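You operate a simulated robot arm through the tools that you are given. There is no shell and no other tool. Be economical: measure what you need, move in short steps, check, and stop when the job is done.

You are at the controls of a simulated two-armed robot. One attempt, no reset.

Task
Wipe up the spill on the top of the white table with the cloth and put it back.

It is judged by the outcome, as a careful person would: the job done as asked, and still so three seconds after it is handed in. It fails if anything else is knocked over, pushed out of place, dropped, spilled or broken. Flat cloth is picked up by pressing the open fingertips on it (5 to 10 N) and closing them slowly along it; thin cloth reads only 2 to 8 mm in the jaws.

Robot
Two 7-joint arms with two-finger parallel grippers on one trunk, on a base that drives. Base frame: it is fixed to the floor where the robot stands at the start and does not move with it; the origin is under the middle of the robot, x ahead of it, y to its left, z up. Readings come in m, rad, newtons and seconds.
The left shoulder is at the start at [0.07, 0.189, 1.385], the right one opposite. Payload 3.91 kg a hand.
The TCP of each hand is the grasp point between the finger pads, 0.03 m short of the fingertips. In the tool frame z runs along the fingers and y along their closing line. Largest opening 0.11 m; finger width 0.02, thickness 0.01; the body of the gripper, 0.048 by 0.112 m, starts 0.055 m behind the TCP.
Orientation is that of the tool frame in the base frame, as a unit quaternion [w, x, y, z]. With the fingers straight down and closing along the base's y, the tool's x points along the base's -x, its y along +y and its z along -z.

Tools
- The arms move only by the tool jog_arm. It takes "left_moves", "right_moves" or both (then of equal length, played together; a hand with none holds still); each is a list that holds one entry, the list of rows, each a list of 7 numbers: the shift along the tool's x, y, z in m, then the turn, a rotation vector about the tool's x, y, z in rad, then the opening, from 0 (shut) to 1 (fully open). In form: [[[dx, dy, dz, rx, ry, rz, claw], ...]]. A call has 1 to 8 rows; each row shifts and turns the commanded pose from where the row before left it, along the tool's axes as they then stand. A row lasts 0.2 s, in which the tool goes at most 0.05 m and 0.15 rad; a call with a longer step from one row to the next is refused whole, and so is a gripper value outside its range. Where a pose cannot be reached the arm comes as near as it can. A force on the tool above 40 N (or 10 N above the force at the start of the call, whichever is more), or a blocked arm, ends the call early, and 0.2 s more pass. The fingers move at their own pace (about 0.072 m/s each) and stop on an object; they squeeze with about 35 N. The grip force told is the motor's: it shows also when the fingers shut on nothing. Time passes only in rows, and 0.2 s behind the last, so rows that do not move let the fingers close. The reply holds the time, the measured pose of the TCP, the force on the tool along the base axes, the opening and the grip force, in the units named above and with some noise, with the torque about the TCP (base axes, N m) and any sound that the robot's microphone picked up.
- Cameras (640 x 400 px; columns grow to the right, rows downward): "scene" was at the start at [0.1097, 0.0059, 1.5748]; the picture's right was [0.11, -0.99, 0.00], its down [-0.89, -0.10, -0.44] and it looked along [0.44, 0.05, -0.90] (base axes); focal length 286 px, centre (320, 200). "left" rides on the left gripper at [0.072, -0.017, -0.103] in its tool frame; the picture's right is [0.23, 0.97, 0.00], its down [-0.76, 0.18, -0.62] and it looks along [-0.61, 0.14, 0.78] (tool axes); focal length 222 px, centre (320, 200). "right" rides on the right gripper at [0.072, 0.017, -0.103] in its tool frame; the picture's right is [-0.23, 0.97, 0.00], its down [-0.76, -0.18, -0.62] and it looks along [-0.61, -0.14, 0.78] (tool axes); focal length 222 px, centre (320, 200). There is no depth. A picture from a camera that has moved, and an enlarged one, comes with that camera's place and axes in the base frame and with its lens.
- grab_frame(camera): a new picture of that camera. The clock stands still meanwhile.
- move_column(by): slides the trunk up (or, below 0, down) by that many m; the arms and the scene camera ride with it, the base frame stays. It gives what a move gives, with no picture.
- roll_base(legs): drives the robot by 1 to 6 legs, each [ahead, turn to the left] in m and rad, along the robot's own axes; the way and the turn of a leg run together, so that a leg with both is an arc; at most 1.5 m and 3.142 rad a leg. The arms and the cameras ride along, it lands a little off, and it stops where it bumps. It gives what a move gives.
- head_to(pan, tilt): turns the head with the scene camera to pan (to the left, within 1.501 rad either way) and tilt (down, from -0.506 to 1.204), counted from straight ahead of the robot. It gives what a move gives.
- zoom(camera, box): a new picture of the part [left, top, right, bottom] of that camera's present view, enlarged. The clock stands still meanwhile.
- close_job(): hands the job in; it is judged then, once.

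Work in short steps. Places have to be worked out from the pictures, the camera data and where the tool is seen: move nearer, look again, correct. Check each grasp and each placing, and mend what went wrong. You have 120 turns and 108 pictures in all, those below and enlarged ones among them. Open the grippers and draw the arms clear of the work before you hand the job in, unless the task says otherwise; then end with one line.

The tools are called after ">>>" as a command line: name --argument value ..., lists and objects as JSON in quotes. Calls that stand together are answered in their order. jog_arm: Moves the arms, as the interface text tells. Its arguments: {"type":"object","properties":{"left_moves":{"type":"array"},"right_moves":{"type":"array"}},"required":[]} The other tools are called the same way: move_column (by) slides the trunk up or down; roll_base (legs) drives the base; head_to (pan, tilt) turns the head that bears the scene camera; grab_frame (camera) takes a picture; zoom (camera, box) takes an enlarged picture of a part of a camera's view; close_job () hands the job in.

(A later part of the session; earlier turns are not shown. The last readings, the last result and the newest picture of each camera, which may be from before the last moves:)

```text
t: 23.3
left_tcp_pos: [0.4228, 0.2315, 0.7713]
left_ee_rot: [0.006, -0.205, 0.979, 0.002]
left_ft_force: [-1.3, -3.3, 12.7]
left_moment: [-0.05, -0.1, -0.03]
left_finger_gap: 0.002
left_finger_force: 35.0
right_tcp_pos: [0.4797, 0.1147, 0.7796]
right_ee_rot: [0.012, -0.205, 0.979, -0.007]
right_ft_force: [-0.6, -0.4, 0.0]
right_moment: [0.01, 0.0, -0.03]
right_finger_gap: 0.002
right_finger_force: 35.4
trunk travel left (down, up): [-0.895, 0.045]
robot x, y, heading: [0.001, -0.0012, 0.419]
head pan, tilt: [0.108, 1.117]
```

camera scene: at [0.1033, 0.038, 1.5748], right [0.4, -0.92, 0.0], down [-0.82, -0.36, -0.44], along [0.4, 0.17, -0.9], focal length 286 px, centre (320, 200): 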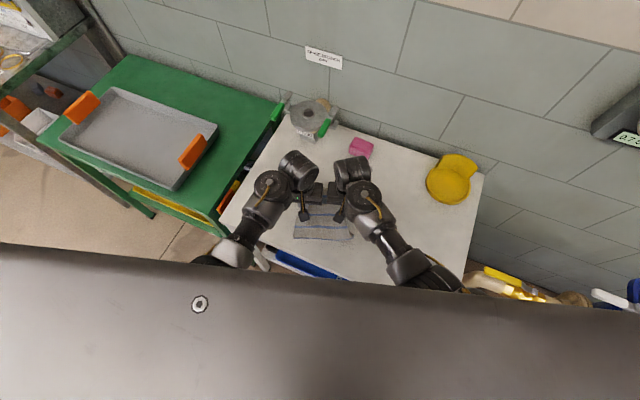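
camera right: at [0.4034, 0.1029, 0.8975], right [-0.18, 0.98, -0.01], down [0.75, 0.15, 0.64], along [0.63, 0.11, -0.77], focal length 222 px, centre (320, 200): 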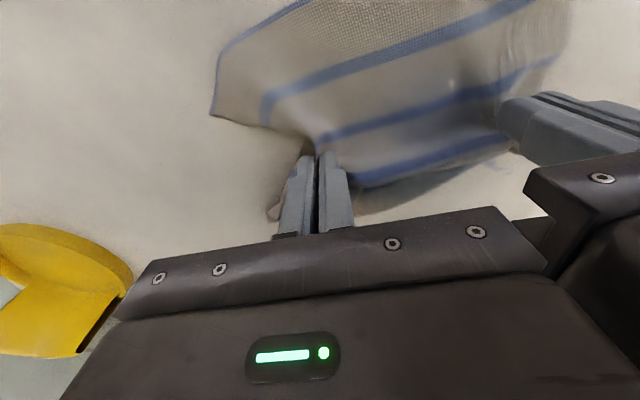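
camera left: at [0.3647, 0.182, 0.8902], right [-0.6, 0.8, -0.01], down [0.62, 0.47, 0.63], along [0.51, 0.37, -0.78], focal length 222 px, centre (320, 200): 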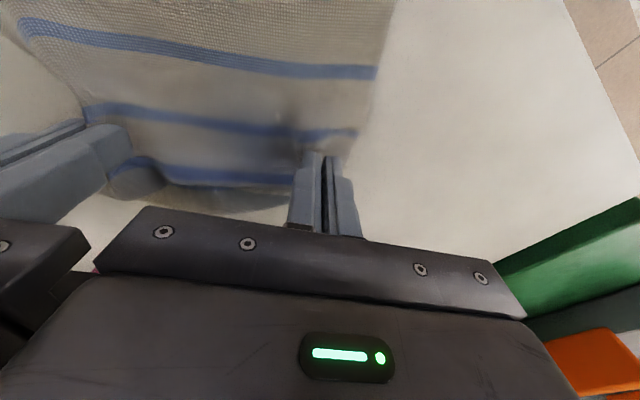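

The left presses 12.7 N with a stable grip. I stroke across the spill to the robot's right and back, stepping forward a little between.

>>> jog_arm --left_moves '[[[0, -0.023, 0, 0, 0, 0, 0], [0, -0.023, 0, 0, 0, 0, 0], [0, -0.023, 0, 0, 0, 0, 0], [0, -0.018, 0, 0, 0, 0, 0], [-0.014, 0.018, 0, 0, 0, 0, 0], [0, 0.023, 0, 0, 0, 0, 0], [0, 0.023, 0, 0, 0, 0, 0], [0, 0.018, 0, 0, 0, 0, 0]]]' --right_moves '[[[0, -0.023, 0, 0, 0, 0, 0], [0, -0.023, 0, 0, 0, 0, 0], [0, -0.023, 0, 0, 0, 0, 0], [0, -0.018, 0, 0, 0, 0, 0], [-0.014, 0.018, 0, 0, 0, 0, 0], [0, 0.023, 0, 0, 0, 0, 0], [0, 0.023, 0, 0, 0, 0, 0], [0, 0.018, 0, 0, 0, 0, 0]]]'

>>> grab_frame --camera "left"

>>> grab_frame --camera "right"

```text
t: 23.6
left_tcp_pos: [0.4244, 0.2306, 0.7726]
left_ee_rot: [0.008, -0.205, 0.979, 0.007]
left_ft_force: [-5.1, -4.9, 24.8]
left_moment: [-0.02, -0.04, -0.06]
left_finger_gap: 0.0019
left_finger_force: 34.9
right_tcp_pos: [0.4828, 0.1085, 0.7791]
right_ee_rot: [0.012, -0.206, 0.978, -0.007]
right_ft_force: [-1.3, 0.6, -0.4]
right_moment: [0.05, 0.11, -0.03]
right_finger_gap: 0.002
right_finger_force: 34.9
trunk travel left (down, up): [-0.895, 0.045]
robot x, y, heading: [0.0015, 0.0002, 0.417]
head pan, tilt: [0.108, 1.117]
stopped in row 1 (left hand): the force on the tool passed its limit (the readings are from after the stop); the commanded pose is now the measured one
```

```text
77 pictures are left
camera left: at [0.3645, 0.1841, 0.8743], right [-0.6, 0.8, 0.01], down [0.62, 0.46, 0.64], along [0.51, 0.39, -0.77], focal length 222 px, centre (320, 200)
```

left: 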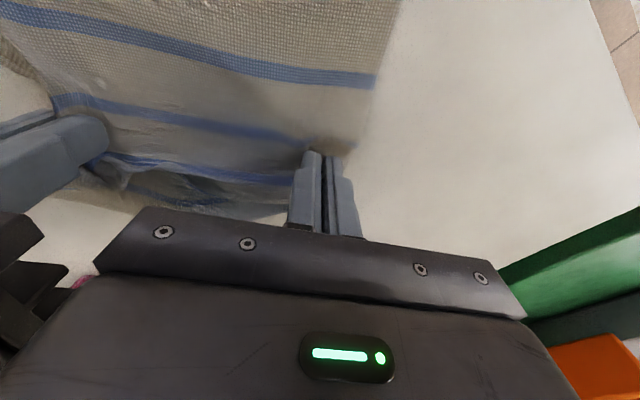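

```text
76 pictures are left
camera right: at [0.4056, 0.0949, 0.8807], right [-0.18, 0.98, -0.01], down [0.75, 0.15, 0.64], along [0.63, 0.11, -0.77], focal length 222 px, centre (320, 200)
```

right: 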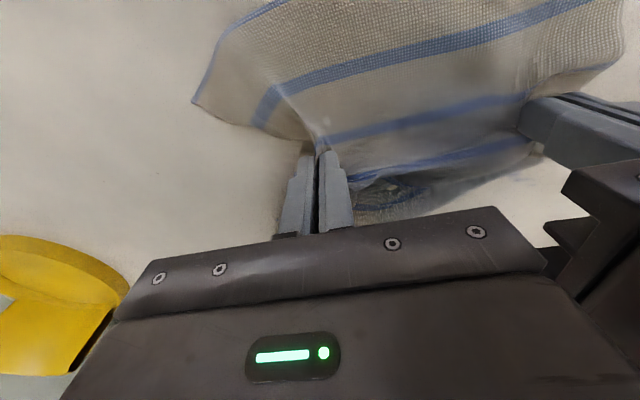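

The friction was too high for the stroke. I raise the left 1.5 mm and stroke more slowly.

>>> jog_arm --left_moves '[[[0, 0, -0.0018, 0, 0, 0, 0], [0, -0.012, 0, 0, 0, 0, 0], [0, -0.014, 0, 0, 0, 0, 0], [0, -0.014, 0, 0, 0, 0, 0], [0, -0.014, 0, 0, 0, 0, 0], [0, -0.014, 0, 0, 0, 0, 0]]]' --right_moves '[[[0, -0.003, 0, 0, 0, 0, 0], [0, -0.012, 0, 0, 0, 0, 0], [0, -0.014, 0, 0, 0, 0, 0], [0, -0.014, 0, 0, 0, 0, 0], [0, -0.014, 0, 0, 0, 0, 0], [0, -0.014, 0, 0, 0, 0, 0]]]'

>>> grab_frame --camera "left"

```text
t: 24.2
left_tcp_pos: [0.4273, 0.2318, 0.7714]
left_ee_rot: [0.011, -0.206, 0.978, 0.013]
left_ft_force: [0.0, -11.4, 23.0]
left_moment: [-0.26, -0.12, -0.14]
left_finger_gap: 0.0019
left_finger_force: 34.5
right_tcp_pos: [0.4853, 0.1012, 0.7807]
right_ee_rot: [0.012, -0.209, 0.978, -0.003]
right_ft_force: [-5.3, 10.9, -0.5]
right_moment: [0.37, 0.18, 0.18]
right_finger_gap: 0.002
right_finger_force: 35.4
trunk travel left (down, up): [-0.895, 0.045]
robot x, y, heading: [0.0001, 0.0033, 0.426]
head pan, tilt: [0.108, 1.117]
stopped in row 3 (left hand): the force on the tool passed its limit (the readings are from after the stop); the commanded pose is now the measured one
```

```text
75 pictures are left
camera left: at [0.3664, 0.1837, 0.8735], right [-0.6, 0.8, 0.02], down [0.62, 0.45, 0.65], along [0.51, 0.4, -0.76], focal length 222 px, centre (320, 200)
```

left: 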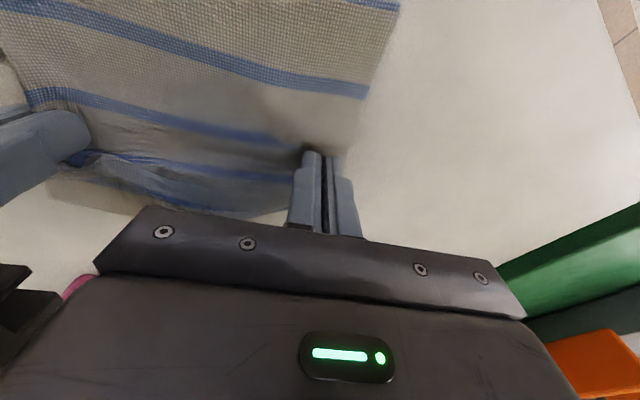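

The left hand isn't moving though the cloth pulls it the right way, so something upstream may be blocking it. I look at the whole arm configuration.

>>> grab_frame --camera "scene"

>>> zoom --camera "scene" --box '[180, 130, 480, 317]'

```text
74 pictures are left
camera scene: at [0.0957, 0.0491, 1.5749], right [0.5, -0.86, 0.0], down [-0.78, -0.45, -0.44], along [0.38, 0.22, -0.9], focal length 286 px, centre (320, 200)
```

scene: 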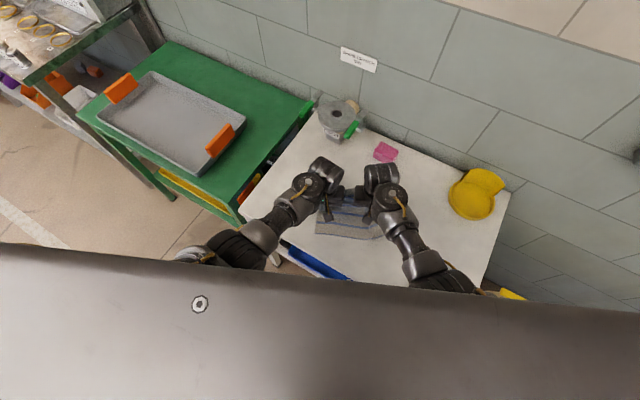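

```text
2.13 times, centred on (330, 224) of scene
camera zoom: at [0.0957, 0.0491, 1.5749], right [0.5, -0.86, 0.0], down [-0.78, -0.45, -0.44], along [0.38, 0.22, -0.9], focal length 610 px, centre (299, 150)
```

zoom: 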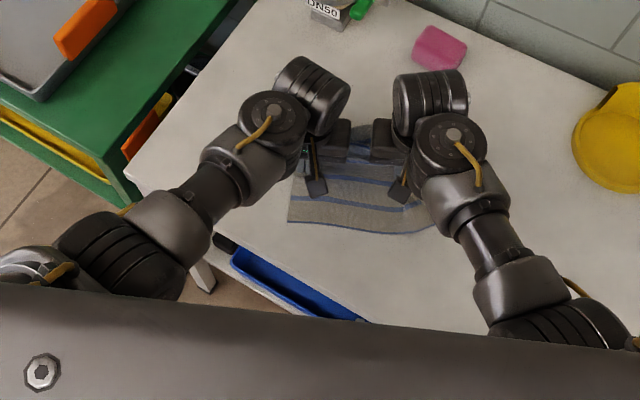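

It looks like plain friction: at ~20 N the fingertips stick to the table. I raise the left hand 3 mm for light contact and check.

>>> jog_arm --left_moves '[[[0, 0, -0.003, 0, 0, 0, 0], [0, 0, 0, 0, 0, 0, 0]]]' --right_moves '[[[0, 0.003, 0.001, 0, 0, 0, 0], [0, 0, 0, 0, 0, 0, 0]]]'

```text
t: 24.8
left_tcp_pos: [0.4279, 0.2337, 0.7728]
left_ee_rot: [0.01, -0.207, 0.978, 0.014]
left_ft_force: [3.6, -9.6, 1.1]
left_moment: [-0.23, -0.15, -0.17]
left_finger_gap: 0.0017
left_finger_force: 34.6
right_tcp_pos: [0.487, 0.104, 0.7789]
right_ee_rot: [0.011, -0.208, 0.978, -0.006]
right_ft_force: [-4.1, 9.1, 0.2]
right_moment: [0.29, 0.14, 0.21]
right_finger_gap: 0.0019
right_finger_force: 35.3
trunk travel left (down, up): [-0.895, 0.045]
robot x, y, heading: [0.0032, 0.0033, 0.423]
head pan, tilt: [0.108, 1.117]
```

The left is nearly unloaded now (1 N) and the cloth is a bit taut. I stroke both hands toward the robot's right, bringing the left slightly closer.

>>> jog_arm --left_moves '[[[0, -0.012, 0, 0, 0, 0, 0], [0, -0.014, 0, 0, 0, 0, 0], [0, -0.014, 0, 0, 0, 0, 0], [0, -0.014, 0, 0, 0, 0, 0], [0, -0.014, 0, 0, 0, 0, 0], [0, -0.012, 0, 0, 0, 0, 0]]]' --right_moves '[[[0, -0.006, 0, 0, 0, 0, 0], [0, -0.014, 0, 0, 0, 0, 0], [0, -0.014, 0, 0, 0, 0, 0], [0, -0.014, 0, 0, 0, 0, 0], [0, -0.014, 0, 0, 0, 0, 0], [0, -0.012, 0, 0, 0, 0, 0]]]'

>>> grab_frame --camera "left"

```text
t: 25.2
left_tcp_pos: [0.4278, 0.2332, 0.772]
left_ee_rot: [0.012, -0.207, 0.978, 0.02]
left_ft_force: [0.5, -12.5, 18.5]
left_moment: [-0.33, -0.16, -0.2]
left_finger_gap: 0.0019
left_finger_force: 34.7
right_tcp_pos: [0.4864, 0.1019, 0.7796]
right_ee_rot: [0.014, -0.211, 0.977, -0.002]
right_ft_force: [-5.1, 11.6, 0.2]
right_moment: [0.31, 0.2, 0.18]
right_finger_gap: 0.002
right_finger_force: 34.9
trunk travel left (down, up): [-0.895, 0.045]
robot x, y, heading: [-0.0016, 0.0017, 0.419]
head pan, tilt: [0.108, 1.117]
stopped in row 2 (left hand): the force on the tool passed its limit (the readings are from after the stop); the commanded pose is now the measured one
```

```text
72 pictures are left
camera left: at [0.3675, 0.1832, 0.8728], right [-0.6, 0.8, 0.03], down [0.61, 0.44, 0.65], along [0.51, 0.41, -0.76], focal length 222 px, centre (320, 200)
```

left: 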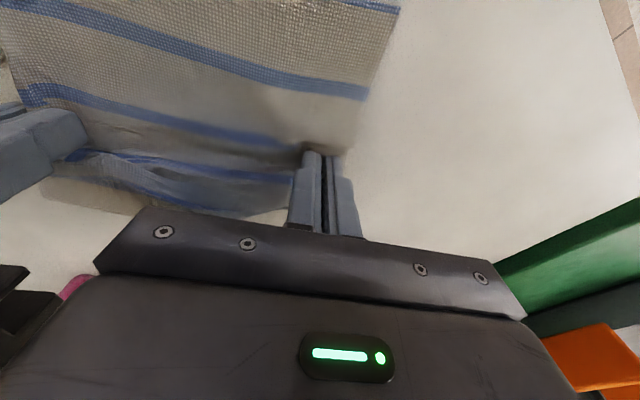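

The left arm itself reaches a limit near the robot's midline when low, mirroring the right one. So I'll keep each hand on its own side, stroke fore-aft, and use small base turns to change lanes. First I relax the tension and level the left tool.

>>> jog_arm --left_moves '[[[0, 0.005, -0.003, 0.02, 0, 0, 0], [0, 0.004, -0.001, 0.02, 0, 0, 0], [0, 0, 0, 0, 0, 0, 0]]]' --right_moves '[[[0, 0.012, 0, 0, 0, 0, 0], [0, 0.01, -0.001, 0, 0, 0, 0], [0, 0, 0, 0, 0, 0, 0]]]'

>>> roll_base --legs '[[0, -0.06]]'

```text
t: 26.0
left_tcp_pos: [0.4245, 0.2412, 0.7733]
left_ee_rot: [0.013, -0.208, 0.978, 0.0]
left_ft_force: [-0.2, 0.5, 1.0]
left_moment: [0.01, 0.0, -0.02]
left_finger_gap: 0.0018
left_finger_force: 35.1
right_tcp_pos: [0.4805, 0.1208, 0.7814]
right_ee_rot: [0.011, -0.208, 0.978, -0.004]
right_ft_force: [0.2, -1.0, 0.0]
right_moment: [-0.02, 0.02, -0.04]
right_finger_gap: 0.002
right_finger_force: 35.6
trunk travel left (down, up): [-0.895, 0.045]
robot x, y, heading: [0.0014, -0.0008, 0.42]
head pan, tilt: [0.108, 1.117]
```

```text
t: 26.9
left_tcp_pos: [0.4373, 0.2167, 0.7751]
left_ee_rot: [0.014, -0.178, 0.984, -0.001]
left_ft_force: [-0.8, -0.3, -0.3]
left_moment: [0.01, 0.01, 0.02]
left_finger_gap: 0.0019
left_finger_force: 35.2
right_tcp_pos: [0.4847, 0.0924, 0.7807]
right_ee_rot: [0.012, -0.18, 0.984, -0.006]
right_ft_force: [-0.2, 0.8, 0.2]
right_moment: [0.01, -0.03, 0.04]
right_finger_gap: 0.002
right_finger_force: 34.9
trunk travel left (down, up): [-0.895, 0.045]
robot x, y, heading: [0.0024, 0.0027, 0.361]
head pan, tilt: [0.108, 1.117]
```

The hands are relaxed and level, with the left pinch at (0.437, 0.217) on the spill's left part. I lower 2.5 mm and stroke forward and back.

>>> jog_arm --left_moves '[[[0.01, 0, 0.0015, 0, 0, 0, 0], [0.01, 0, 0.0007, 0, 0, 0, 0], [-0.015, 0, 0, 0, 0, 0, 0], [-0.02, 0, 0, 0, 0, 0, 0], [-0.02, 0, 0, 0, 0, 0, 0], [-0.01, 0, 0, 0, 0, 0, 0], [0.015, 0, 0, 0, 0, 0, 0], [0.02, 0, 0, 0, 0, 0, 0]]]' --right_moves '[[[0.01, 0, 0.002, 0, 0, 0, 0], [0.01, 0, 0.002, 0, 0, 0, 0], [-0.015, 0, 0, 0, 0, 0, 0], [-0.02, 0, 0, 0, 0, 0, 0], [-0.02, 0, 0, 0, 0, 0, 0], [-0.01, 0, 0, 0, 0, 0, 0], [0.015, 0, 0, 0, 0, 0, 0], [0.02, 0, 0, 0, 0, 0, 0]]]'

```text
t: 28.7
left_tcp_pos: [0.4523, 0.228, 0.7764]
left_ee_rot: [0.02, -0.18, 0.984, 0.004]
left_ft_force: [1.6, -4.6, 0.8]
left_moment: [-0.14, -0.05, -0.08]
left_finger_gap: 0.002
left_finger_force: 35.1
right_tcp_pos: [0.4935, 0.0945, 0.7791]
right_ee_rot: [0.012, -0.18, 0.984, -0.004]
right_ft_force: [-1.7, 5.3, 0.2]
right_moment: [0.16, 0.05, 0.03]
right_finger_gap: 0.0021
right_finger_force: 35.0
trunk travel left (down, up): [-0.895, 0.045]
robot x, y, heading: [0.0002, -0.0002, 0.362]
head pan, tilt: [0.108, 1.117]
```

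The stroke completed lightly. I lift both hands to look at the spill beneath.

>>> jog_arm --left_moves '[[[0, 0, -0.03, -0.02, 0.03, 0, 0], [0, 0, -0.03, 0, 0, 0, 0], [0, 0, -0.04, 0, 0, 0, 0], [0, 0, -0.04, 0, 0, 0, 0]]]' --right_moves '[[[0, 0, -0.03, 0, 0, 0, 0], [0, 0, -0.03, 0, 0, 0, 0], [0, 0, -0.04, 0, 0, 0, 0], [0, 0, -0.04, 0, 0, 0, 0]]]'

>>> grab_frame --camera "left"

>>> grab_frame --camera "right"

>>> zoom --camera "scene" --box '[180, 130, 480, 317]'

```text
t: 29.7
left_tcp_pos: [0.4488, 0.2139, 0.9137]
left_ee_rot: [-0.003, -0.177, 0.984, 0.007]
left_ft_force: [0.2, -0.5, -0.3]
left_moment: [-0.03, -0.03, -0.01]
left_finger_gap: 0.0018
left_finger_force: 35.1
right_tcp_pos: [0.4881, 0.0961, 0.9169]
right_ee_rot: [0.011, -0.179, 0.984, -0.004]
right_ft_force: [0.6, -0.4, -1.1]
right_moment: [0.04, -0.03, -0.01]
right_finger_gap: 0.0018
right_finger_force: 34.7
trunk travel left (down, up): [-0.895, 0.045]
robot x, y, heading: [0.0028, 0.0021, 0.358]
head pan, tilt: [0.108, 1.117]
```

```text
71 pictures are left
camera left: at [0.3875, 0.171, 1.0163], right [-0.55, 0.83, 0.01], down [0.66, 0.43, 0.62], along [0.51, 0.35, -0.78], focal length 222 px, centre (320, 200)
```

left: 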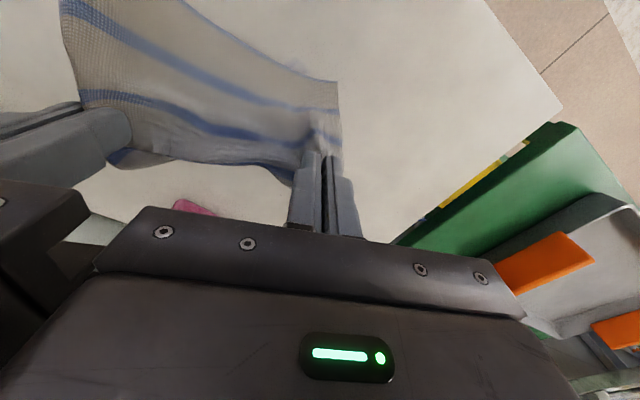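

```text
70 pictures are left
camera right: at [0.4121, 0.0871, 1.0174], right [-0.13, 0.99, -0.01], down [0.76, 0.11, 0.64], along [0.64, 0.08, -0.77], focal length 222 px, centre (320, 200)
```

right: 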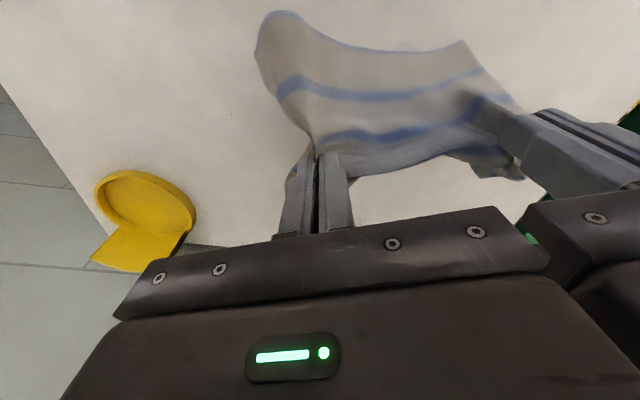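

```text
2.13 times, centred on (330, 224) of scene
camera zoom: at [0.1002, 0.0447, 1.5747], right [0.45, -0.89, 0.0], down [-0.8, -0.41, -0.44], along [0.39, 0.2, -0.9], focal length 610 px, centre (299, 150)
```

zoom: 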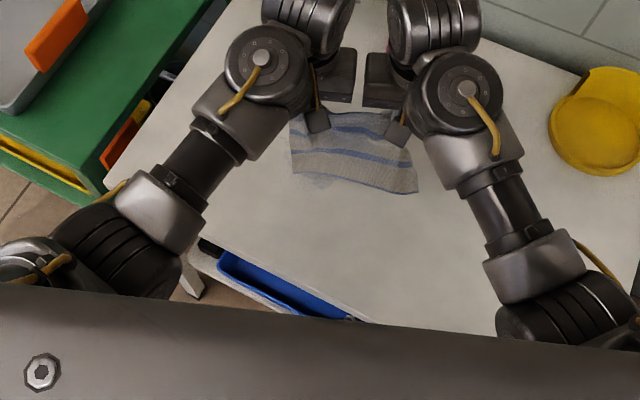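

The table seen so far shows hardly any blue; only a faint tint near the cloth. I turn the base back right 0.2 rad with the cloth raised to see the spot.

>>> roll_base --legs '[[0, -0.25]]'

>>> grab_frame --camera "left"

>>> zoom --camera "scene" --box '[180, 110, 480, 297]'

```text
t: 30.9
left_tcp_pos: [0.4884, 0.0979, 0.9124]
left_ee_rot: [-0.001, -0.053, 0.999, 0.007]
left_ft_force: [-0.4, -0.2, 0.3]
left_moment: [-0.01, -0.03, 0.04]
left_finger_gap: 0.0019
left_finger_force: 34.7
right_tcp_pos: [0.4977, -0.0279, 0.9164]
right_ee_rot: [0.011, -0.055, 0.998, -0.006]
right_ft_force: [0.1, -0.2, -0.3]
right_moment: [0.0, 0.0, 0.05]
right_finger_gap: 0.002
right_finger_force: 34.9
trunk travel left (down, up): [-0.895, 0.045]
robot x, y, heading: [0.0022, 0.0007, 0.106]
head pan, tilt: [0.108, 1.117]
```

```text
68 pictures are left
camera left: at [0.4191, 0.0705, 1.0162], right [-0.33, 0.94, 0.01], down [0.74, 0.25, 0.62], along [0.59, 0.22, -0.78], focal length 222 px, centre (320, 200)
```

left: 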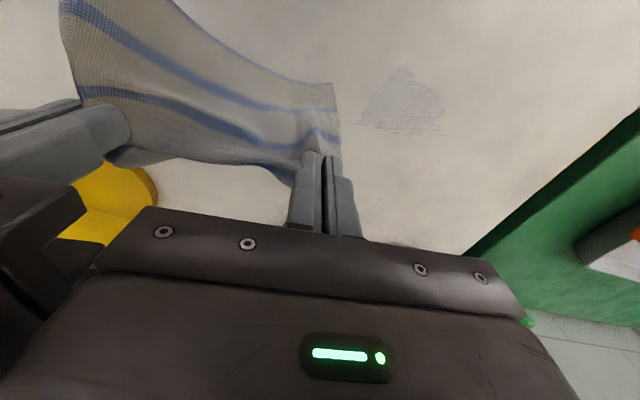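

```text
2.13 times, centred on (330, 204) of scene
camera zoom: at [0.109, 0.0183, 1.5748], right [0.22, -0.98, 0.0], down [-0.88, -0.19, -0.44], along [0.43, 0.09, -0.9], focal length 610 px, centre (299, 192)
```

zoom: 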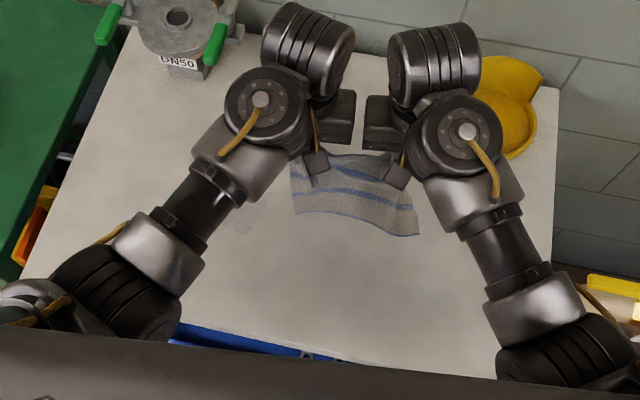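

Most of the spill is gone, with a faint streaky residue left. I zoom on it.

>>> zoom --camera "left" --box '[330, 40, 490, 140]'

```text
4.00 times, centred on (410, 90) of left
camera zoom: at [0.4191, 0.0705, 1.0162], right [-0.33, 0.94, 0.01], down [0.74, 0.25, 0.62], along [0.59, 0.22, -0.78], focal length 888 px, centre (-40, 640)
```

zoom: 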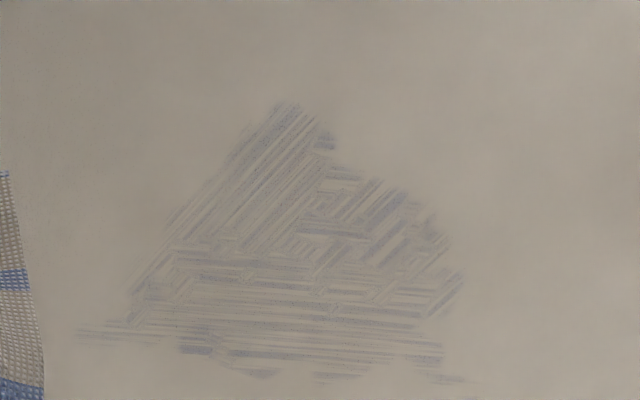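

The residue is centred near (0.458, 0.195). I lower the cloth again and sweep it over the spot by turning the base, then stroke fore-aft.

>>> jog_arm --left_moves '[[[0, 0.003, 0.035, 0, 0, 0, 0], [0, 0.002, 0.035, 0, 0, 0, 0], [0, 0, 0.035, 0, 0, 0, 0], [0, 0, 0.025, 0, 0, 0, 0], [0, 0, 0.006, 0, 0, 0, 0], [0, 0, 0, 0, 0, 0, 0]]]' --right_moves '[[[0, 0, 0.035, 0, 0, 0, 0], [0, 0, 0.035, 0, 0, 0, 0], [0, 0, 0.035, 0, 0, 0, 0], [0, 0, 0.025, 0, 0, 0, 0], [0, 0, 0.007, 0, 0, 0, 0], [0, 0, 0, 0, 0, 0, 0]]]'

>>> roll_base --legs '[[0, 0.3], [0, -0.1]]'

```text
t: 32.3
left_tcp_pos: [0.4894, 0.1146, 0.7757]
left_ee_rot: [0.0, -0.056, 0.998, 0.016]
left_ft_force: [3.7, -15.1, 11.3]
left_moment: [-0.63, -0.21, -0.15]
left_finger_gap: 0.0018
left_finger_force: 34.8
right_tcp_pos: [0.5015, -0.0295, 0.7803]
right_ee_rot: [0.012, -0.056, 0.998, -0.006]
right_ft_force: [-1.5, 14.6, 0.6]
right_moment: [0.47, 0.05, 0.25]
right_finger_gap: 0.0022
right_finger_force: 35.2
trunk travel left (down, up): [-0.895, 0.045]
robot x, y, heading: [-0.0003, 0.0014, 0.11]
head pan, tilt: [0.108, 1.117]
```

```text
t: 34.2
left_tcp_pos: [0.4591, 0.2078, 0.7758]
left_ee_rot: [-0.001, -0.154, 0.988, 0.014]
left_ft_force: [4.1, -11.7, 1.6]
left_moment: [-0.35, -0.14, -0.14]
left_finger_gap: 0.0017
left_finger_force: 35.0
right_tcp_pos: [0.4989, 0.0698, 0.7794]
right_ee_rot: [0.012, -0.153, 0.988, -0.005]
right_ft_force: [-3.8, 12.4, 0.1]
right_moment: [0.38, 0.12, 0.22]
right_finger_gap: 0.0023
right_finger_force: 34.7
trunk travel left (down, up): [-0.895, 0.045]
robot x, y, heading: [-0.001, 0.0021, 0.306]
head pan, tilt: [0.108, 1.117]
```

The sweep worked with light contact. I relax the tension a bit and make fore-aft strokes here.

>>> jog_arm --left_moves '[[[-0.01, 0, 0.0005, 0, 0, 0, 0], [-0.015, 0, 0.0005, 0, 0, 0, 0], [0.015, 0, 0, 0, 0, 0, 0], [0.02, 0, 0, 0, 0, 0, 0], [0.02, 0, 0, 0, 0, 0, 0], [0.015, 0, 0, 0, 0, 0, 0], [-0.015, 0, 0, 0, 0, 0, 0], [-0.02, 0, 0, 0, 0, 0, 0]]]' --right_moves '[[[-0.01, 0.007, 0.001, 0, 0, 0, 0], [-0.015, 0.005, 0.001, 0, 0, 0, 0], [0.015, 0, 0, 0, 0, 0, 0], [0.02, 0, 0, 0, 0, 0, 0], [0.02, 0, 0, 0, 0, 0, 0], [0.015, 0, 0, 0, 0, 0, 0], [-0.015, 0, 0, 0, 0, 0, 0], [-0.02, 0, 0, 0, 0, 0, 0]]]'

>>> roll_base --legs '[[0, -0.06]]'

>>> jog_arm --left_moves '[[[-0.015, 0, 0, 0, 0, 0, 0], [-0.015, 0, 0, 0, 0, 0, 0], [0.015, 0, 0, 0, 0, 0, 0], [0.02, 0, 0, 0, 0, 0, 0], [0.02, 0, 0, 0, 0, 0, 0], [0.015, 0, 0, 0, 0, 0, 0], [-0.015, 0, 0, 0, 0, 0, 0], [-0.02, 0, 0, 0, 0, 0, 0]]]' --right_moves '[[[-0.015, 0, 0, 0, 0, 0, 0], [-0.015, 0, 0, 0, 0, 0, 0], [0.015, 0, 0, 0, 0, 0, 0], [0.02, 0, 0, 0, 0, 0, 0], [0.02, 0, 0, 0, 0, 0, 0], [0.015, 0, 0, 0, 0, 0, 0], [-0.015, 0, 0, 0, 0, 0, 0], [-0.02, 0, 0, 0, 0, 0, 0]]]'

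```text
t: 36.0
left_tcp_pos: [0.4454, 0.2088, 0.7739]
left_ee_rot: [-0.002, -0.155, 0.988, 0.019]
left_ft_force: [-3.2, -5.4, 23.2]
left_moment: [-0.35, 0.12, -0.12]
left_finger_gap: 0.0017
left_finger_force: 35.1
right_tcp_pos: [0.4833, 0.0776, 0.7776]
right_ee_rot: [0.013, -0.153, 0.988, -0.003]
right_ft_force: [-0.7, 4.2, 1.1]
right_moment: [0.13, 0.05, 0.09]
right_finger_gap: 0.0022
right_finger_force: 35.2
trunk travel left (down, up): [-0.895, 0.045]
robot x, y, heading: [-0.0, 0.0016, 0.305]
head pan, tilt: [0.108, 1.117]
```

```text
t: 36.9
left_tcp_pos: [0.4609, 0.1828, 0.7739]
left_ee_rot: [0.001, -0.126, 0.992, 0.018]
left_ft_force: [2.1, -3.1, 9.4]
left_moment: [-0.17, -0.07, -0.01]
left_finger_gap: 0.0018
left_finger_force: 34.6
right_tcp_pos: [0.4882, 0.0478, 0.777]
right_ee_rot: [0.012, -0.123, 0.992, -0.006]
right_ft_force: [-1.2, 3.9, 1.0]
right_moment: [0.05, 0.0, 0.07]
right_finger_gap: 0.002
right_finger_force: 34.9
trunk travel left (down, up): [-0.895, 0.045]
robot x, y, heading: [0.0007, 0.0018, 0.246]
head pan, tilt: [0.108, 1.117]
```

```text
t: 38.7
left_tcp_pos: [0.4555, 0.1841, 0.775]
left_ee_rot: [-0.001, -0.127, 0.992, 0.02]
left_ft_force: [1.0, -4.8, 12.2]
left_moment: [-0.26, -0.11, -0.05]
left_finger_gap: 0.0018
left_finger_force: 34.8
right_tcp_pos: [0.4831, 0.0464, 0.7757]
right_ee_rot: [0.013, -0.124, 0.992, -0.005]
right_ft_force: [-1.6, 7.7, 1.1]
right_moment: [0.18, 0.02, 0.16]
right_finger_gap: 0.0018
right_finger_force: 34.9
trunk travel left (down, up): [-0.895, 0.045]
robot x, y, heading: [0.0034, 0.0026, 0.243]
head pan, tilt: [0.108, 1.117]
```

Those strokes went well with 5–20 N of pressure. I sweep left and right with the base once more, then lift and look.

>>> roll_base --legs '[[0, 0.14], [0, -0.14]]'

>>> jog_arm --left_moves '[[[0, 0, -0.03, -0.02, 0, 0, 0], [0, 0, -0.04, -0.01, 0, 0, 0], [0, 0, -0.04, 0, 0, 0, 0], [0, 0, -0.03, 0, 0, 0, 0]]]' --right_moves '[[[0, 0, -0.03, 0, 0, 0, 0], [0, 0, -0.04, 0, 0, 0, 0], [0, 0, -0.04, 0, 0, 0, 0], [0, 0, -0.03, 0, 0, 0, 0]]]'

>>> roll_base --legs '[[0, -0.14]]'

>>> grab_frame --camera "left"

>>> zoom --camera "left" --box '[330, 40, 490, 140]'

```text
t: 40.3
left_tcp_pos: [0.4573, 0.1867, 0.7734]
left_ee_rot: [0.001, -0.129, 0.991, 0.019]
left_ft_force: [2.0, -6.1, 4.2]
left_moment: [-0.23, -0.06, -0.06]
left_finger_gap: 0.0019
left_finger_force: 34.6
right_tcp_pos: [0.4829, 0.0485, 0.7766]
right_ee_rot: [0.012, -0.126, 0.992, -0.005]
right_ft_force: [-1.9, 5.8, 1.3]
right_moment: [0.22, 0.04, 0.14]
right_finger_gap: 0.002
right_finger_force: 35.4
trunk travel left (down, up): [-0.895, 0.045]
robot x, y, heading: [-0.0008, 0.0009, 0.246]
head pan, tilt: [0.108, 1.117]
```

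```text
t: 41.3
left_tcp_pos: [0.4561, 0.1772, 0.9133]
left_ee_rot: [-0.002, -0.129, 0.991, 0.035]
left_ft_force: [-0.2, 0.1, 0.4]
left_moment: [-0.01, -0.03, 0.01]
left_finger_gap: 0.0018
left_finger_force: 35.4
right_tcp_pos: [0.4817, 0.051, 0.9165]
right_ee_rot: [0.012, -0.125, 0.992, -0.005]
right_ft_force: [0.2, 0.1, 0.5]
right_moment: [-0.01, 0.02, 0.02]
right_finger_gap: 0.0021
right_finger_force: 34.9
trunk travel left (down, up): [-0.895, 0.045]
robot x, y, heading: [0.0004, 0.0037, 0.25]
head pan, tilt: [0.108, 1.117]
```

```text
t: 42.3
left_tcp_pos: [0.4779, 0.1125, 0.9129]
left_ee_rot: [0.001, -0.059, 0.998, 0.034]
left_ft_force: [-0.9, 0.1, 0.4]
left_moment: [0.0, 0.03, 0.02]
left_finger_gap: 0.0018
left_finger_force: 35.5
right_tcp_pos: [0.4848, -0.0164, 0.9156]
right_ee_rot: [0.011, -0.056, 0.998, -0.007]
right_ft_force: [-0.3, -0.3, -0.8]
right_moment: [0.01, -0.01, 0.0]
right_finger_gap: 0.0018
right_finger_force: 35.2
trunk travel left (down, up): [-0.895, 0.045]
robot x, y, heading: [-0.0012, 0.0017, 0.101]
head pan, tilt: [0.108, 1.117]
```

```text
65 pictures are left
camera left: at [0.4084, 0.0799, 1.0155], right [-0.34, 0.94, 0.06], down [0.74, 0.22, 0.64], along [0.58, 0.26, -0.77], focal length 222 px, centre (320, 200)
```

left: 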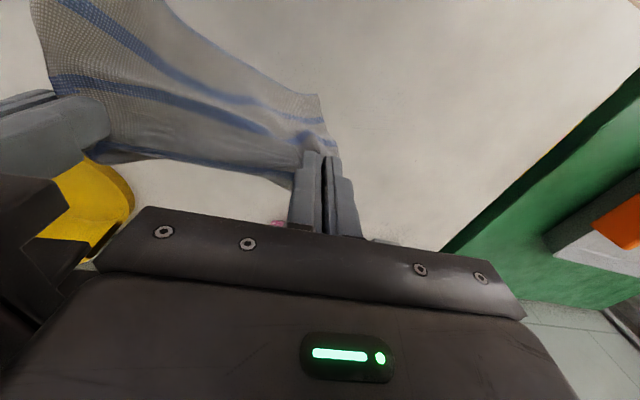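

```text
4.00 times, centred on (410, 90) of left
camera zoom: at [0.4084, 0.0799, 1.0155], right [-0.34, 0.94, 0.06], down [0.74, 0.22, 0.64], along [0.58, 0.26, -0.77], focal length 888 px, centre (-40, 640)
```

zoom: 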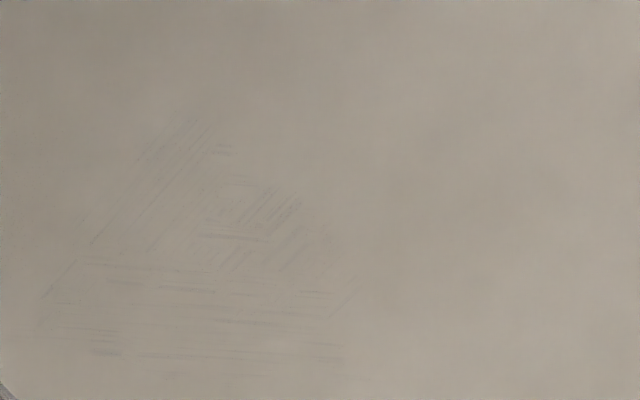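

Only a barely visible trace remains. I do one more round, levelling the left tool first (it tilted 0.07 rad).

>>> jog_arm --left_moves '[[[0, 0, 0.035, 0.035, 0, 0, 0], [0, 0, 0.035, 0.03, 0, 0, 0], [0, 0, 0.035, 0, 0, 0, 0], [0, 0, 0.025, 0, 0, 0, 0], [0, 0, 0.007, 0, 0, 0, 0], [0, 0, 0, 0, 0, 0, 0]]]' --right_moves '[[[0, 0, 0.035, 0, 0, 0, 0], [0, 0, 0.035, 0, 0, 0, 0], [0, 0, 0.035, 0, 0, 0, 0], [0, 0, 0.025, 0, 0, 0, 0], [0, 0, 0.008, 0, 0, 0, 0], [0, 0, 0, 0, 0, 0, 0]]]'

>>> roll_base --legs '[[0, 0.3], [0, -0.12]]'

>>> jog_arm --left_moves '[[[-0.015, 0, 0, 0, 0, 0, 0], [-0.015, 0, 0, 0, 0, 0, 0], [0.015, 0, 0, 0, 0, 0, 0], [0.02, 0, 0, 0, 0, 0, 0], [0.02, 0, 0, 0, 0, 0, 0], [0.015, 0, 0, 0, 0, 0, 0], [-0.015, 0, 0, 0, 0, 0, 0], [-0.02, 0, 0, 0, 0, 0, 0]]]' --right_moves '[[[-0.015, 0, 0, 0, 0, 0, 0], [-0.015, 0, 0, 0, 0, 0, 0], [0.015, 0, 0, 0, 0, 0, 0], [0.02, 0, 0, 0, 0, 0, 0], [0.02, 0, 0, 0, 0, 0, 0], [0.015, 0, 0, 0, 0, 0, 0], [-0.015, 0, 0, 0, 0, 0, 0], [-0.02, 0, 0, 0, 0, 0, 0]]]'

```text
t: 43.7
left_tcp_pos: [0.4767, 0.121, 0.7761]
left_ee_rot: [0.002, -0.059, 0.998, 0.004]
left_ft_force: [0.0, -3.1, 1.6]
left_moment: [-0.1, -0.02, -0.01]
left_finger_gap: 0.002
left_finger_force: 34.9
right_tcp_pos: [0.4878, -0.0175, 0.7791]
right_ee_rot: [0.012, -0.056, 0.998, -0.006]
right_ft_force: [-0.8, 3.8, 0.7]
right_moment: [0.1, -0.02, 0.12]
right_finger_gap: 0.0022
right_finger_force: 34.9
trunk travel left (down, up): [-0.895, 0.045]
robot x, y, heading: [0.0008, 0.0003, 0.112]
head pan, tilt: [0.108, 1.117]
```

```text
t: 45.6
left_tcp_pos: [0.449, 0.2035, 0.7766]
left_ee_rot: [0.004, -0.15, 0.989, 0.004]
left_ft_force: [1.0, -3.2, 1.3]
left_moment: [-0.1, -0.06, -0.07]
left_finger_gap: 0.002
left_finger_force: 35.2
right_tcp_pos: [0.4824, 0.0699, 0.7779]
right_ee_rot: [0.012, -0.144, 0.989, -0.005]
right_ft_force: [-1.9, 3.8, 1.0]
right_moment: [0.12, 0.05, 0.09]
right_finger_gap: 0.002
right_finger_force: 35.1
trunk travel left (down, up): [-0.895, 0.045]
robot x, y, heading: [0.0016, 0.0073, 0.286]
head pan, tilt: [0.108, 1.117]
```

```text
t: 47.4
left_tcp_pos: [0.4451, 0.2038, 0.7755]
left_ee_rot: [0.002, -0.15, 0.989, 0.006]
left_ft_force: [1.9, -5.3, 0.8]
left_moment: [-0.15, -0.05, -0.07]
left_finger_gap: 0.0018
left_finger_force: 35.3
right_tcp_pos: [0.4799, 0.0688, 0.7791]
right_ee_rot: [0.011, -0.146, 0.989, -0.005]
right_ft_force: [-1.5, 4.4, 0.9]
right_moment: [0.14, 0.09, 0.09]
right_finger_gap: 0.002
right_finger_force: 34.9
trunk travel left (down, up): [-0.895, 0.045]
robot x, y, heading: [0.0014, 0.0002, 0.289]
head pan, tilt: [0.108, 1.117]
```

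Contact was light this time, so I lower the left 2.5 mm and stroke again with small lane changes.

>>> jog_arm --left_moves '[[[-0.015, 0, 0.0015, 0, 0, 0, 0], [-0.015, 0, 0.001, 0, 0, 0, 0], [0.015, 0, 0, 0, 0, 0, 0], [0.02, 0, 0, 0, 0, 0, 0], [0.02, 0, 0, 0, 0, 0, 0], [0.015, 0, 0, 0, 0, 0, 0], [-0.015, 0, 0, 0, 0, 0, 0], [-0.02, 0, 0, 0, 0, 0, 0]]]' --right_moves '[[[-0.015, 0, 0.001, 0, 0, 0, 0], [-0.015, 0, 0.001, 0, 0, 0, 0], [0.015, 0, 0, 0, 0, 0, 0], [0.02, 0, 0, 0, 0, 0, 0], [0.02, 0, 0, 0, 0, 0, 0], [0.015, 0, 0, 0, 0, 0, 0], [-0.015, 0, 0, 0, 0, 0, 0], [-0.02, 0, 0, 0, 0, 0, 0]]]'

>>> roll_base --legs '[[0, -0.06]]'

>>> jog_arm --left_moves '[[[-0.015, 0, 0, 0, 0, 0, 0], [-0.015, 0, 0, 0, 0, 0, 0], [0.015, 0, 0, 0, 0, 0, 0], [0.02, 0, 0, 0, 0, 0, 0], [0.02, 0, 0, 0, 0, 0, 0], [0.015, 0, 0, 0, 0, 0, 0], [-0.015, 0, 0, 0, 0, 0, 0], [-0.02, 0, 0, 0, 0, 0, 0]]]' --right_moves '[[[-0.015, 0, 0, 0, 0, 0, 0], [-0.015, 0, 0, 0, 0, 0, 0], [0.015, 0, 0, 0, 0, 0, 0], [0.02, 0, 0, 0, 0, 0, 0], [0.02, 0, 0, 0, 0, 0, 0], [0.015, 0, 0, 0, 0, 0, 0], [-0.015, 0, 0, 0, 0, 0, 0], [-0.02, 0, 0, 0, 0, 0, 0]]]'

```text
t: 49.2
left_tcp_pos: [0.4408, 0.2012, 0.7742]
left_ee_rot: [0.003, -0.148, 0.989, 0.005]
left_ft_force: [1.3, -3.8, 1.1]
left_moment: [-0.12, -0.03, -0.03]
left_finger_gap: 0.002
left_finger_force: 35.2
right_tcp_pos: [0.4763, 0.0674, 0.775]
right_ee_rot: [0.012, -0.145, 0.989, -0.005]
right_ft_force: [-1.2, 4.4, -0.1]
right_moment: [0.11, 0.02, 0.07]
right_finger_gap: 0.0021
right_finger_force: 35.1
trunk travel left (down, up): [-0.895, 0.045]
robot x, y, heading: [0.0025, 0.005, 0.284]
head pan, tilt: [0.108, 1.117]
```

```text
t: 50.1
left_tcp_pos: [0.4511, 0.1749, 0.7749]
left_ee_rot: [0.004, -0.121, 0.993, 0.003]
left_ft_force: [0.8, -4.9, -0.2]
left_moment: [-0.11, -0.03, -0.04]
left_finger_gap: 0.0018
left_finger_force: 34.7
right_tcp_pos: [0.4776, 0.0395, 0.7776]
right_ee_rot: [0.011, -0.116, 0.993, -0.005]
right_ft_force: [-0.2, 4.3, 0.1]
right_moment: [0.11, 0.02, 0.09]
right_finger_gap: 0.002
right_finger_force: 35.1
trunk travel left (down, up): [-0.895, 0.045]
robot x, y, heading: [-0.0003, 0.0022, 0.225]
head pan, tilt: [0.108, 1.117]
```

```text
t: 51.9
left_tcp_pos: [0.447, 0.1719, 0.7744]
left_ee_rot: [0.003, -0.119, 0.993, 0.004]
left_ft_force: [1.5, -3.4, 2.9]
left_moment: [-0.1, 0.0, -0.04]
left_finger_gap: 0.0016
left_finger_force: 35.1
right_tcp_pos: [0.4741, 0.0369, 0.7759]
right_ee_rot: [0.011, -0.116, 0.993, -0.005]
right_ft_force: [-0.7, 2.6, 0.4]
right_moment: [0.03, 0.02, 0.06]
right_finger_gap: 0.0018
right_finger_force: 34.7
trunk travel left (down, up): [-0.895, 0.045]
robot x, y, heading: [0.0009, 0.0018, 0.232]
head pan, tilt: [0.108, 1.117]
```

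I now lift and turn the base back to about −0.165 rad, which puts the hands near where they first gripped the cloth.

>>> jog_arm --left_moves '[[[0, 0, -0.03, 0, 0, 0, 0], [0, 0, -0.04, 0, 0, 0, 0], [0, 0, -0.04, 0, 0, 0, 0], [0, 0, -0.03, 0, 0, 0, 0]]]' --right_moves '[[[0, 0, -0.03, 0, 0, 0, 0], [0, 0, -0.04, 0, 0, 0, 0], [0, 0, -0.04, 0, 0, 0, 0], [0, 0, -0.03, 0, 0, 0, 0]]]'

>>> roll_base --legs '[[0, -0.397]]'

>>> grab_frame --camera "left"

>>> grab_frame --camera "scene"

>>> grab_frame --camera "right"

```text
t: 52.9
left_tcp_pos: [0.4463, 0.1735, 0.9132]
left_ee_rot: [0.004, -0.12, 0.993, 0.004]
left_ft_force: [0.4, -2.8, -0.8]
left_moment: [-0.07, 0.03, -0.01]
left_finger_gap: 0.0016
left_finger_force: 35.6
right_tcp_pos: [0.4693, 0.0377, 0.9168]
right_ee_rot: [0.012, -0.115, 0.993, -0.005]
right_ft_force: [-0.5, 2.8, -0.2]
right_moment: [0.05, 0.02, 0.02]
right_finger_gap: 0.0018
right_finger_force: 35.2
trunk travel left (down, up): [-0.895, 0.045]
robot x, y, heading: [0.0023, 0.0019, 0.224]
head pan, tilt: [0.108, 1.117]
```

```text
t: 54.5
left_tcp_pos: [0.4784, -0.012, 0.9139]
left_ee_rot: [0.005, 0.078, 0.997, 0.003]
left_ft_force: [-1.0, -1.4, 0.3]
left_moment: [-0.08, -0.04, 0.0]
left_finger_gap: 0.0016
left_finger_force: 34.5
right_tcp_pos: [0.4466, -0.1448, 0.9161]
right_ee_rot: [0.01, 0.083, 0.996, -0.007]
right_ft_force: [0.8, 1.5, -0.6]
right_moment: [0.07, -0.03, 0.08]
right_finger_gap: 0.0019
right_finger_force: 35.4
trunk travel left (down, up): [-0.895, 0.045]
robot x, y, heading: [0.0045, 0.0012, -0.17]
head pan, tilt: [0.108, 1.117]
```

```text
63 pictures are left
camera left: at [0.404, -0.0189, 1.0159], right [-0.07, 1.0, 0.01], down [0.77, 0.05, 0.63], along [0.63, 0.05, -0.78], focal length 222 px, centre (320, 200)
```

left: 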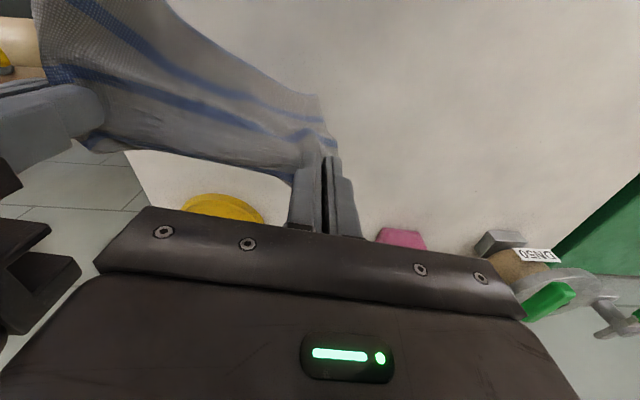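

```text
62 pictures are left
camera scene: at [0.1099, -0.0131, 1.5748], right [-0.06, -1.0, 0.0], down [-0.9, 0.06, -0.44], along [0.44, -0.03, -0.9], focal length 286 px, centre (320, 200)
```

scene: 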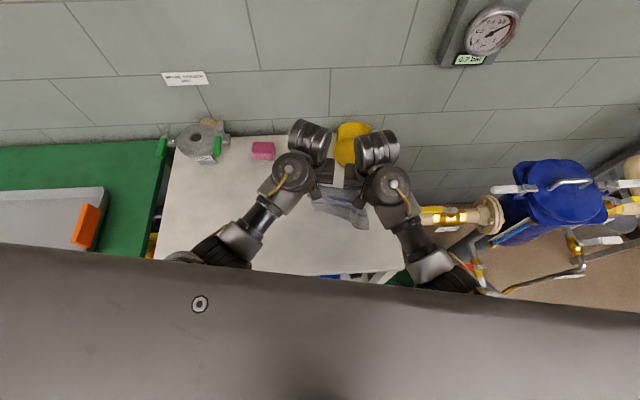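

```text
61 pictures are left
camera right: at [0.3753, -0.1153, 1.0176], right [0.39, 0.92, -0.01], down [0.71, -0.29, 0.64], along [0.59, -0.25, -0.77], focal length 222 px, centre (320, 200)
```

right: 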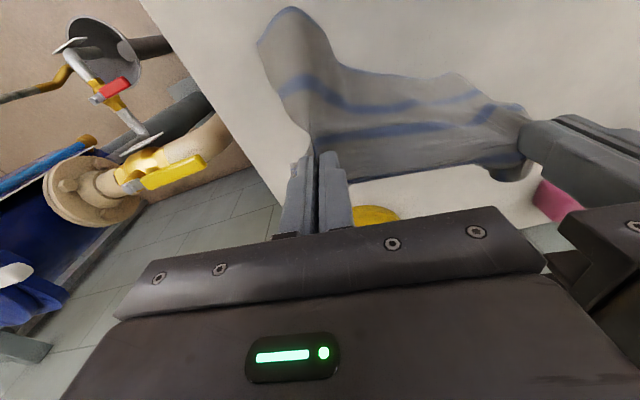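

The cloth is back over its place, hanging between the hands. I check the former spill spot, expected around (500, 94) in the left view.

>>> zoom --camera "left" --box '[420, 44, 580, 144]'

>>> zoom --camera "scene" --box '[150, 130, 270, 250]'

```text
4.00 times, centred on (500, 94) of left
camera zoom: at [0.404, -0.0189, 1.0159], right [-0.07, 1.0, 0.01], down [0.77, 0.05, 0.63], along [0.63, 0.05, -0.78], focal length 888 px, centre (-400, 624)
```

zoom: 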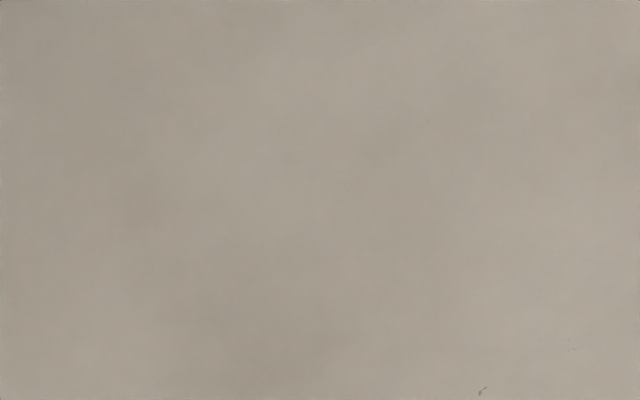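

```text
3.33 times, centred on (210, 190) of scene
camera zoom: at [0.1099, -0.0131, 1.5748], right [-0.06, -1.0, 0.0], down [-0.9, 0.06, -0.44], along [0.44, -0.03, -0.9], focal length 953 px, centre (687, 233)
```

zoom: 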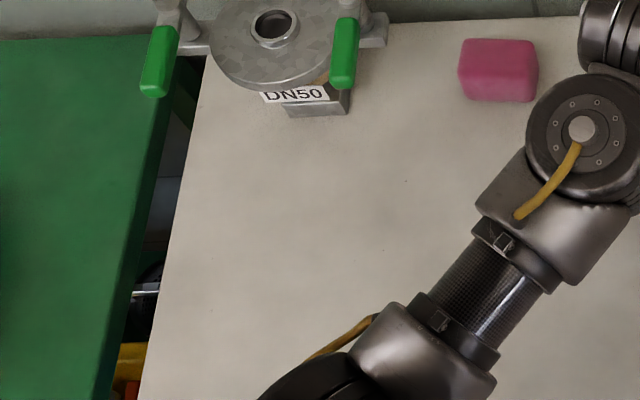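

The spot itself is clean, but I see two tiny specks near (541, 142) in the left view. I zoom on those.

>>> zoom --camera "left" --box '[500, 105, 596, 165]'

```text
6.67 times, centred on (548, 135) of left
camera zoom: at [0.404, -0.0189, 1.0159], right [-0.07, 1.0, 0.01], down [0.77, 0.05, 0.63], along [0.63, 0.05, -0.78], focal length 1481 px, centre (-1200, 633)
```

zoom: 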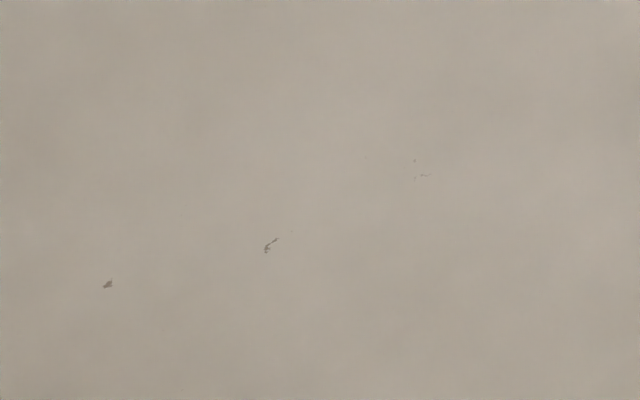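

Those are 1–2 mm scratches in the tabletop, not blue residue. Now I align the hands with the original grip positions and orientation before laying the cloth down.

>>> jog_arm --left_moves '[[[0.005, -0.002, 0, 0, 0, 0, 0], [0.0054, -0.002, 0, 0, 0, 0, 0], [0, 0, 0.01, 0, 0, -0.08, 0], [0, 0, 0.02, 0, 0, -0.08, 0]]]' --right_moves '[[[-0.011, -0.002, 0, 0, 0, 0, 0], [-0.011, -0.002, 0, 0, 0, 0, 0], [0, 0, 0.01, 0, 0, -0.08, 0], [0, 0, 0.02, 0, 0, -0.08, 0]]]'

>>> jog_arm --left_moves '[[[0, 0, 0.02, 0, 0, 0, 0], [0, 0, 0.02, 0, 0, 0, 0], [0, 0, 0.02, 0, 0, 0, 0], [0, 0, 0.02, 0, 0, 0, 0], [0, 0, 0, 0, 0, 0, 0]]]' --right_moves '[[[0, 0, 0.02, 0, 0, 0, 0], [0, 0, 0.02, 0, 0, 0, 0], [0, 0, 0.02, 0, 0, 0, 0], [0, 0, 0.02, 0, 0, 0, 0], [0, 0, 0, 0, 0, 0, 0]]]'

>>> grab_frame --camera "right"

>>> grab_frame --camera "left"

```text
t: 55.5
left_tcp_pos: [0.4697, -0.0138, 0.8821]
left_ee_rot: [0.004, -0.003, 1.0, 0.002]
left_ft_force: [-0.4, -4.9, -0.1]
left_moment: [-0.16, 0.01, -0.03]
left_finger_gap: 0.0017
left_finger_force: 35.3
right_tcp_pos: [0.4669, -0.1525, 0.8868]
right_ee_rot: [0.01, 0.003, 1.0, -0.008]
right_ft_force: [-0.3, 4.6, -0.5]
right_moment: [0.19, 0.01, 0.14]
right_finger_gap: 0.0022
right_finger_force: 35.1
trunk travel left (down, up): [-0.895, 0.045]
robot x, y, heading: [0.0002, 0.0037, -0.17]
head pan, tilt: [0.108, 1.117]
```

```text
t: 56.7
left_tcp_pos: [0.4703, -0.0136, 0.8025]
left_ee_rot: [0.005, -0.001, 1.0, 0.003]
left_ft_force: [0.5, -6.7, 0.4]
left_moment: [-0.21, -0.02, -0.11]
left_finger_gap: 0.0017
left_finger_force: 34.8
right_tcp_pos: [0.4682, -0.1539, 0.8052]
right_ee_rot: [0.01, 0.003, 1.0, -0.009]
right_ft_force: [-0.1, 7.7, 0.3]
right_moment: [0.22, 0.01, 0.14]
right_finger_gap: 0.0022
right_finger_force: 34.6
trunk travel left (down, up): [-0.895, 0.045]
robot x, y, heading: [-0.0028, -0.0049, -0.167]
head pan, tilt: [0.108, 1.117]
```

```text
57 pictures are left
camera right: at [0.3951, -0.1359, 0.9068], right [0.23, 0.97, -0.01], down [0.75, -0.17, 0.64], along [0.62, -0.16, -0.77], focal length 222 px, centre (320, 200)
```

right: 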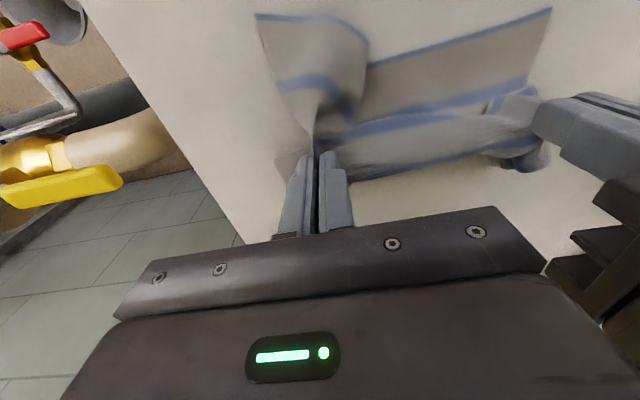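

```text
56 pictures are left
camera left: at [0.3961, -0.0318, 0.9049], right [-0.23, 0.97, 0.0], down [0.76, 0.18, 0.63], along [0.61, 0.15, -0.78], focal length 222 px, centre (320, 200)
```

left: 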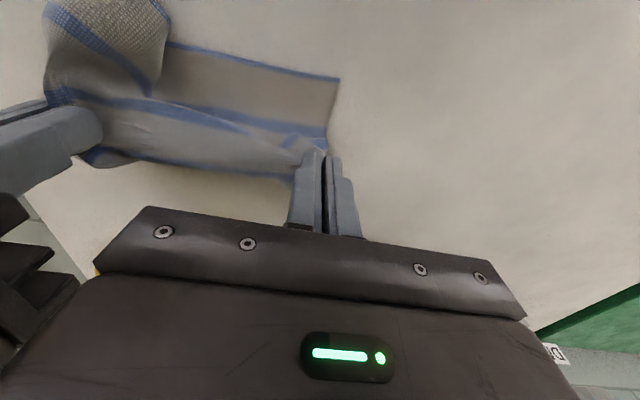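

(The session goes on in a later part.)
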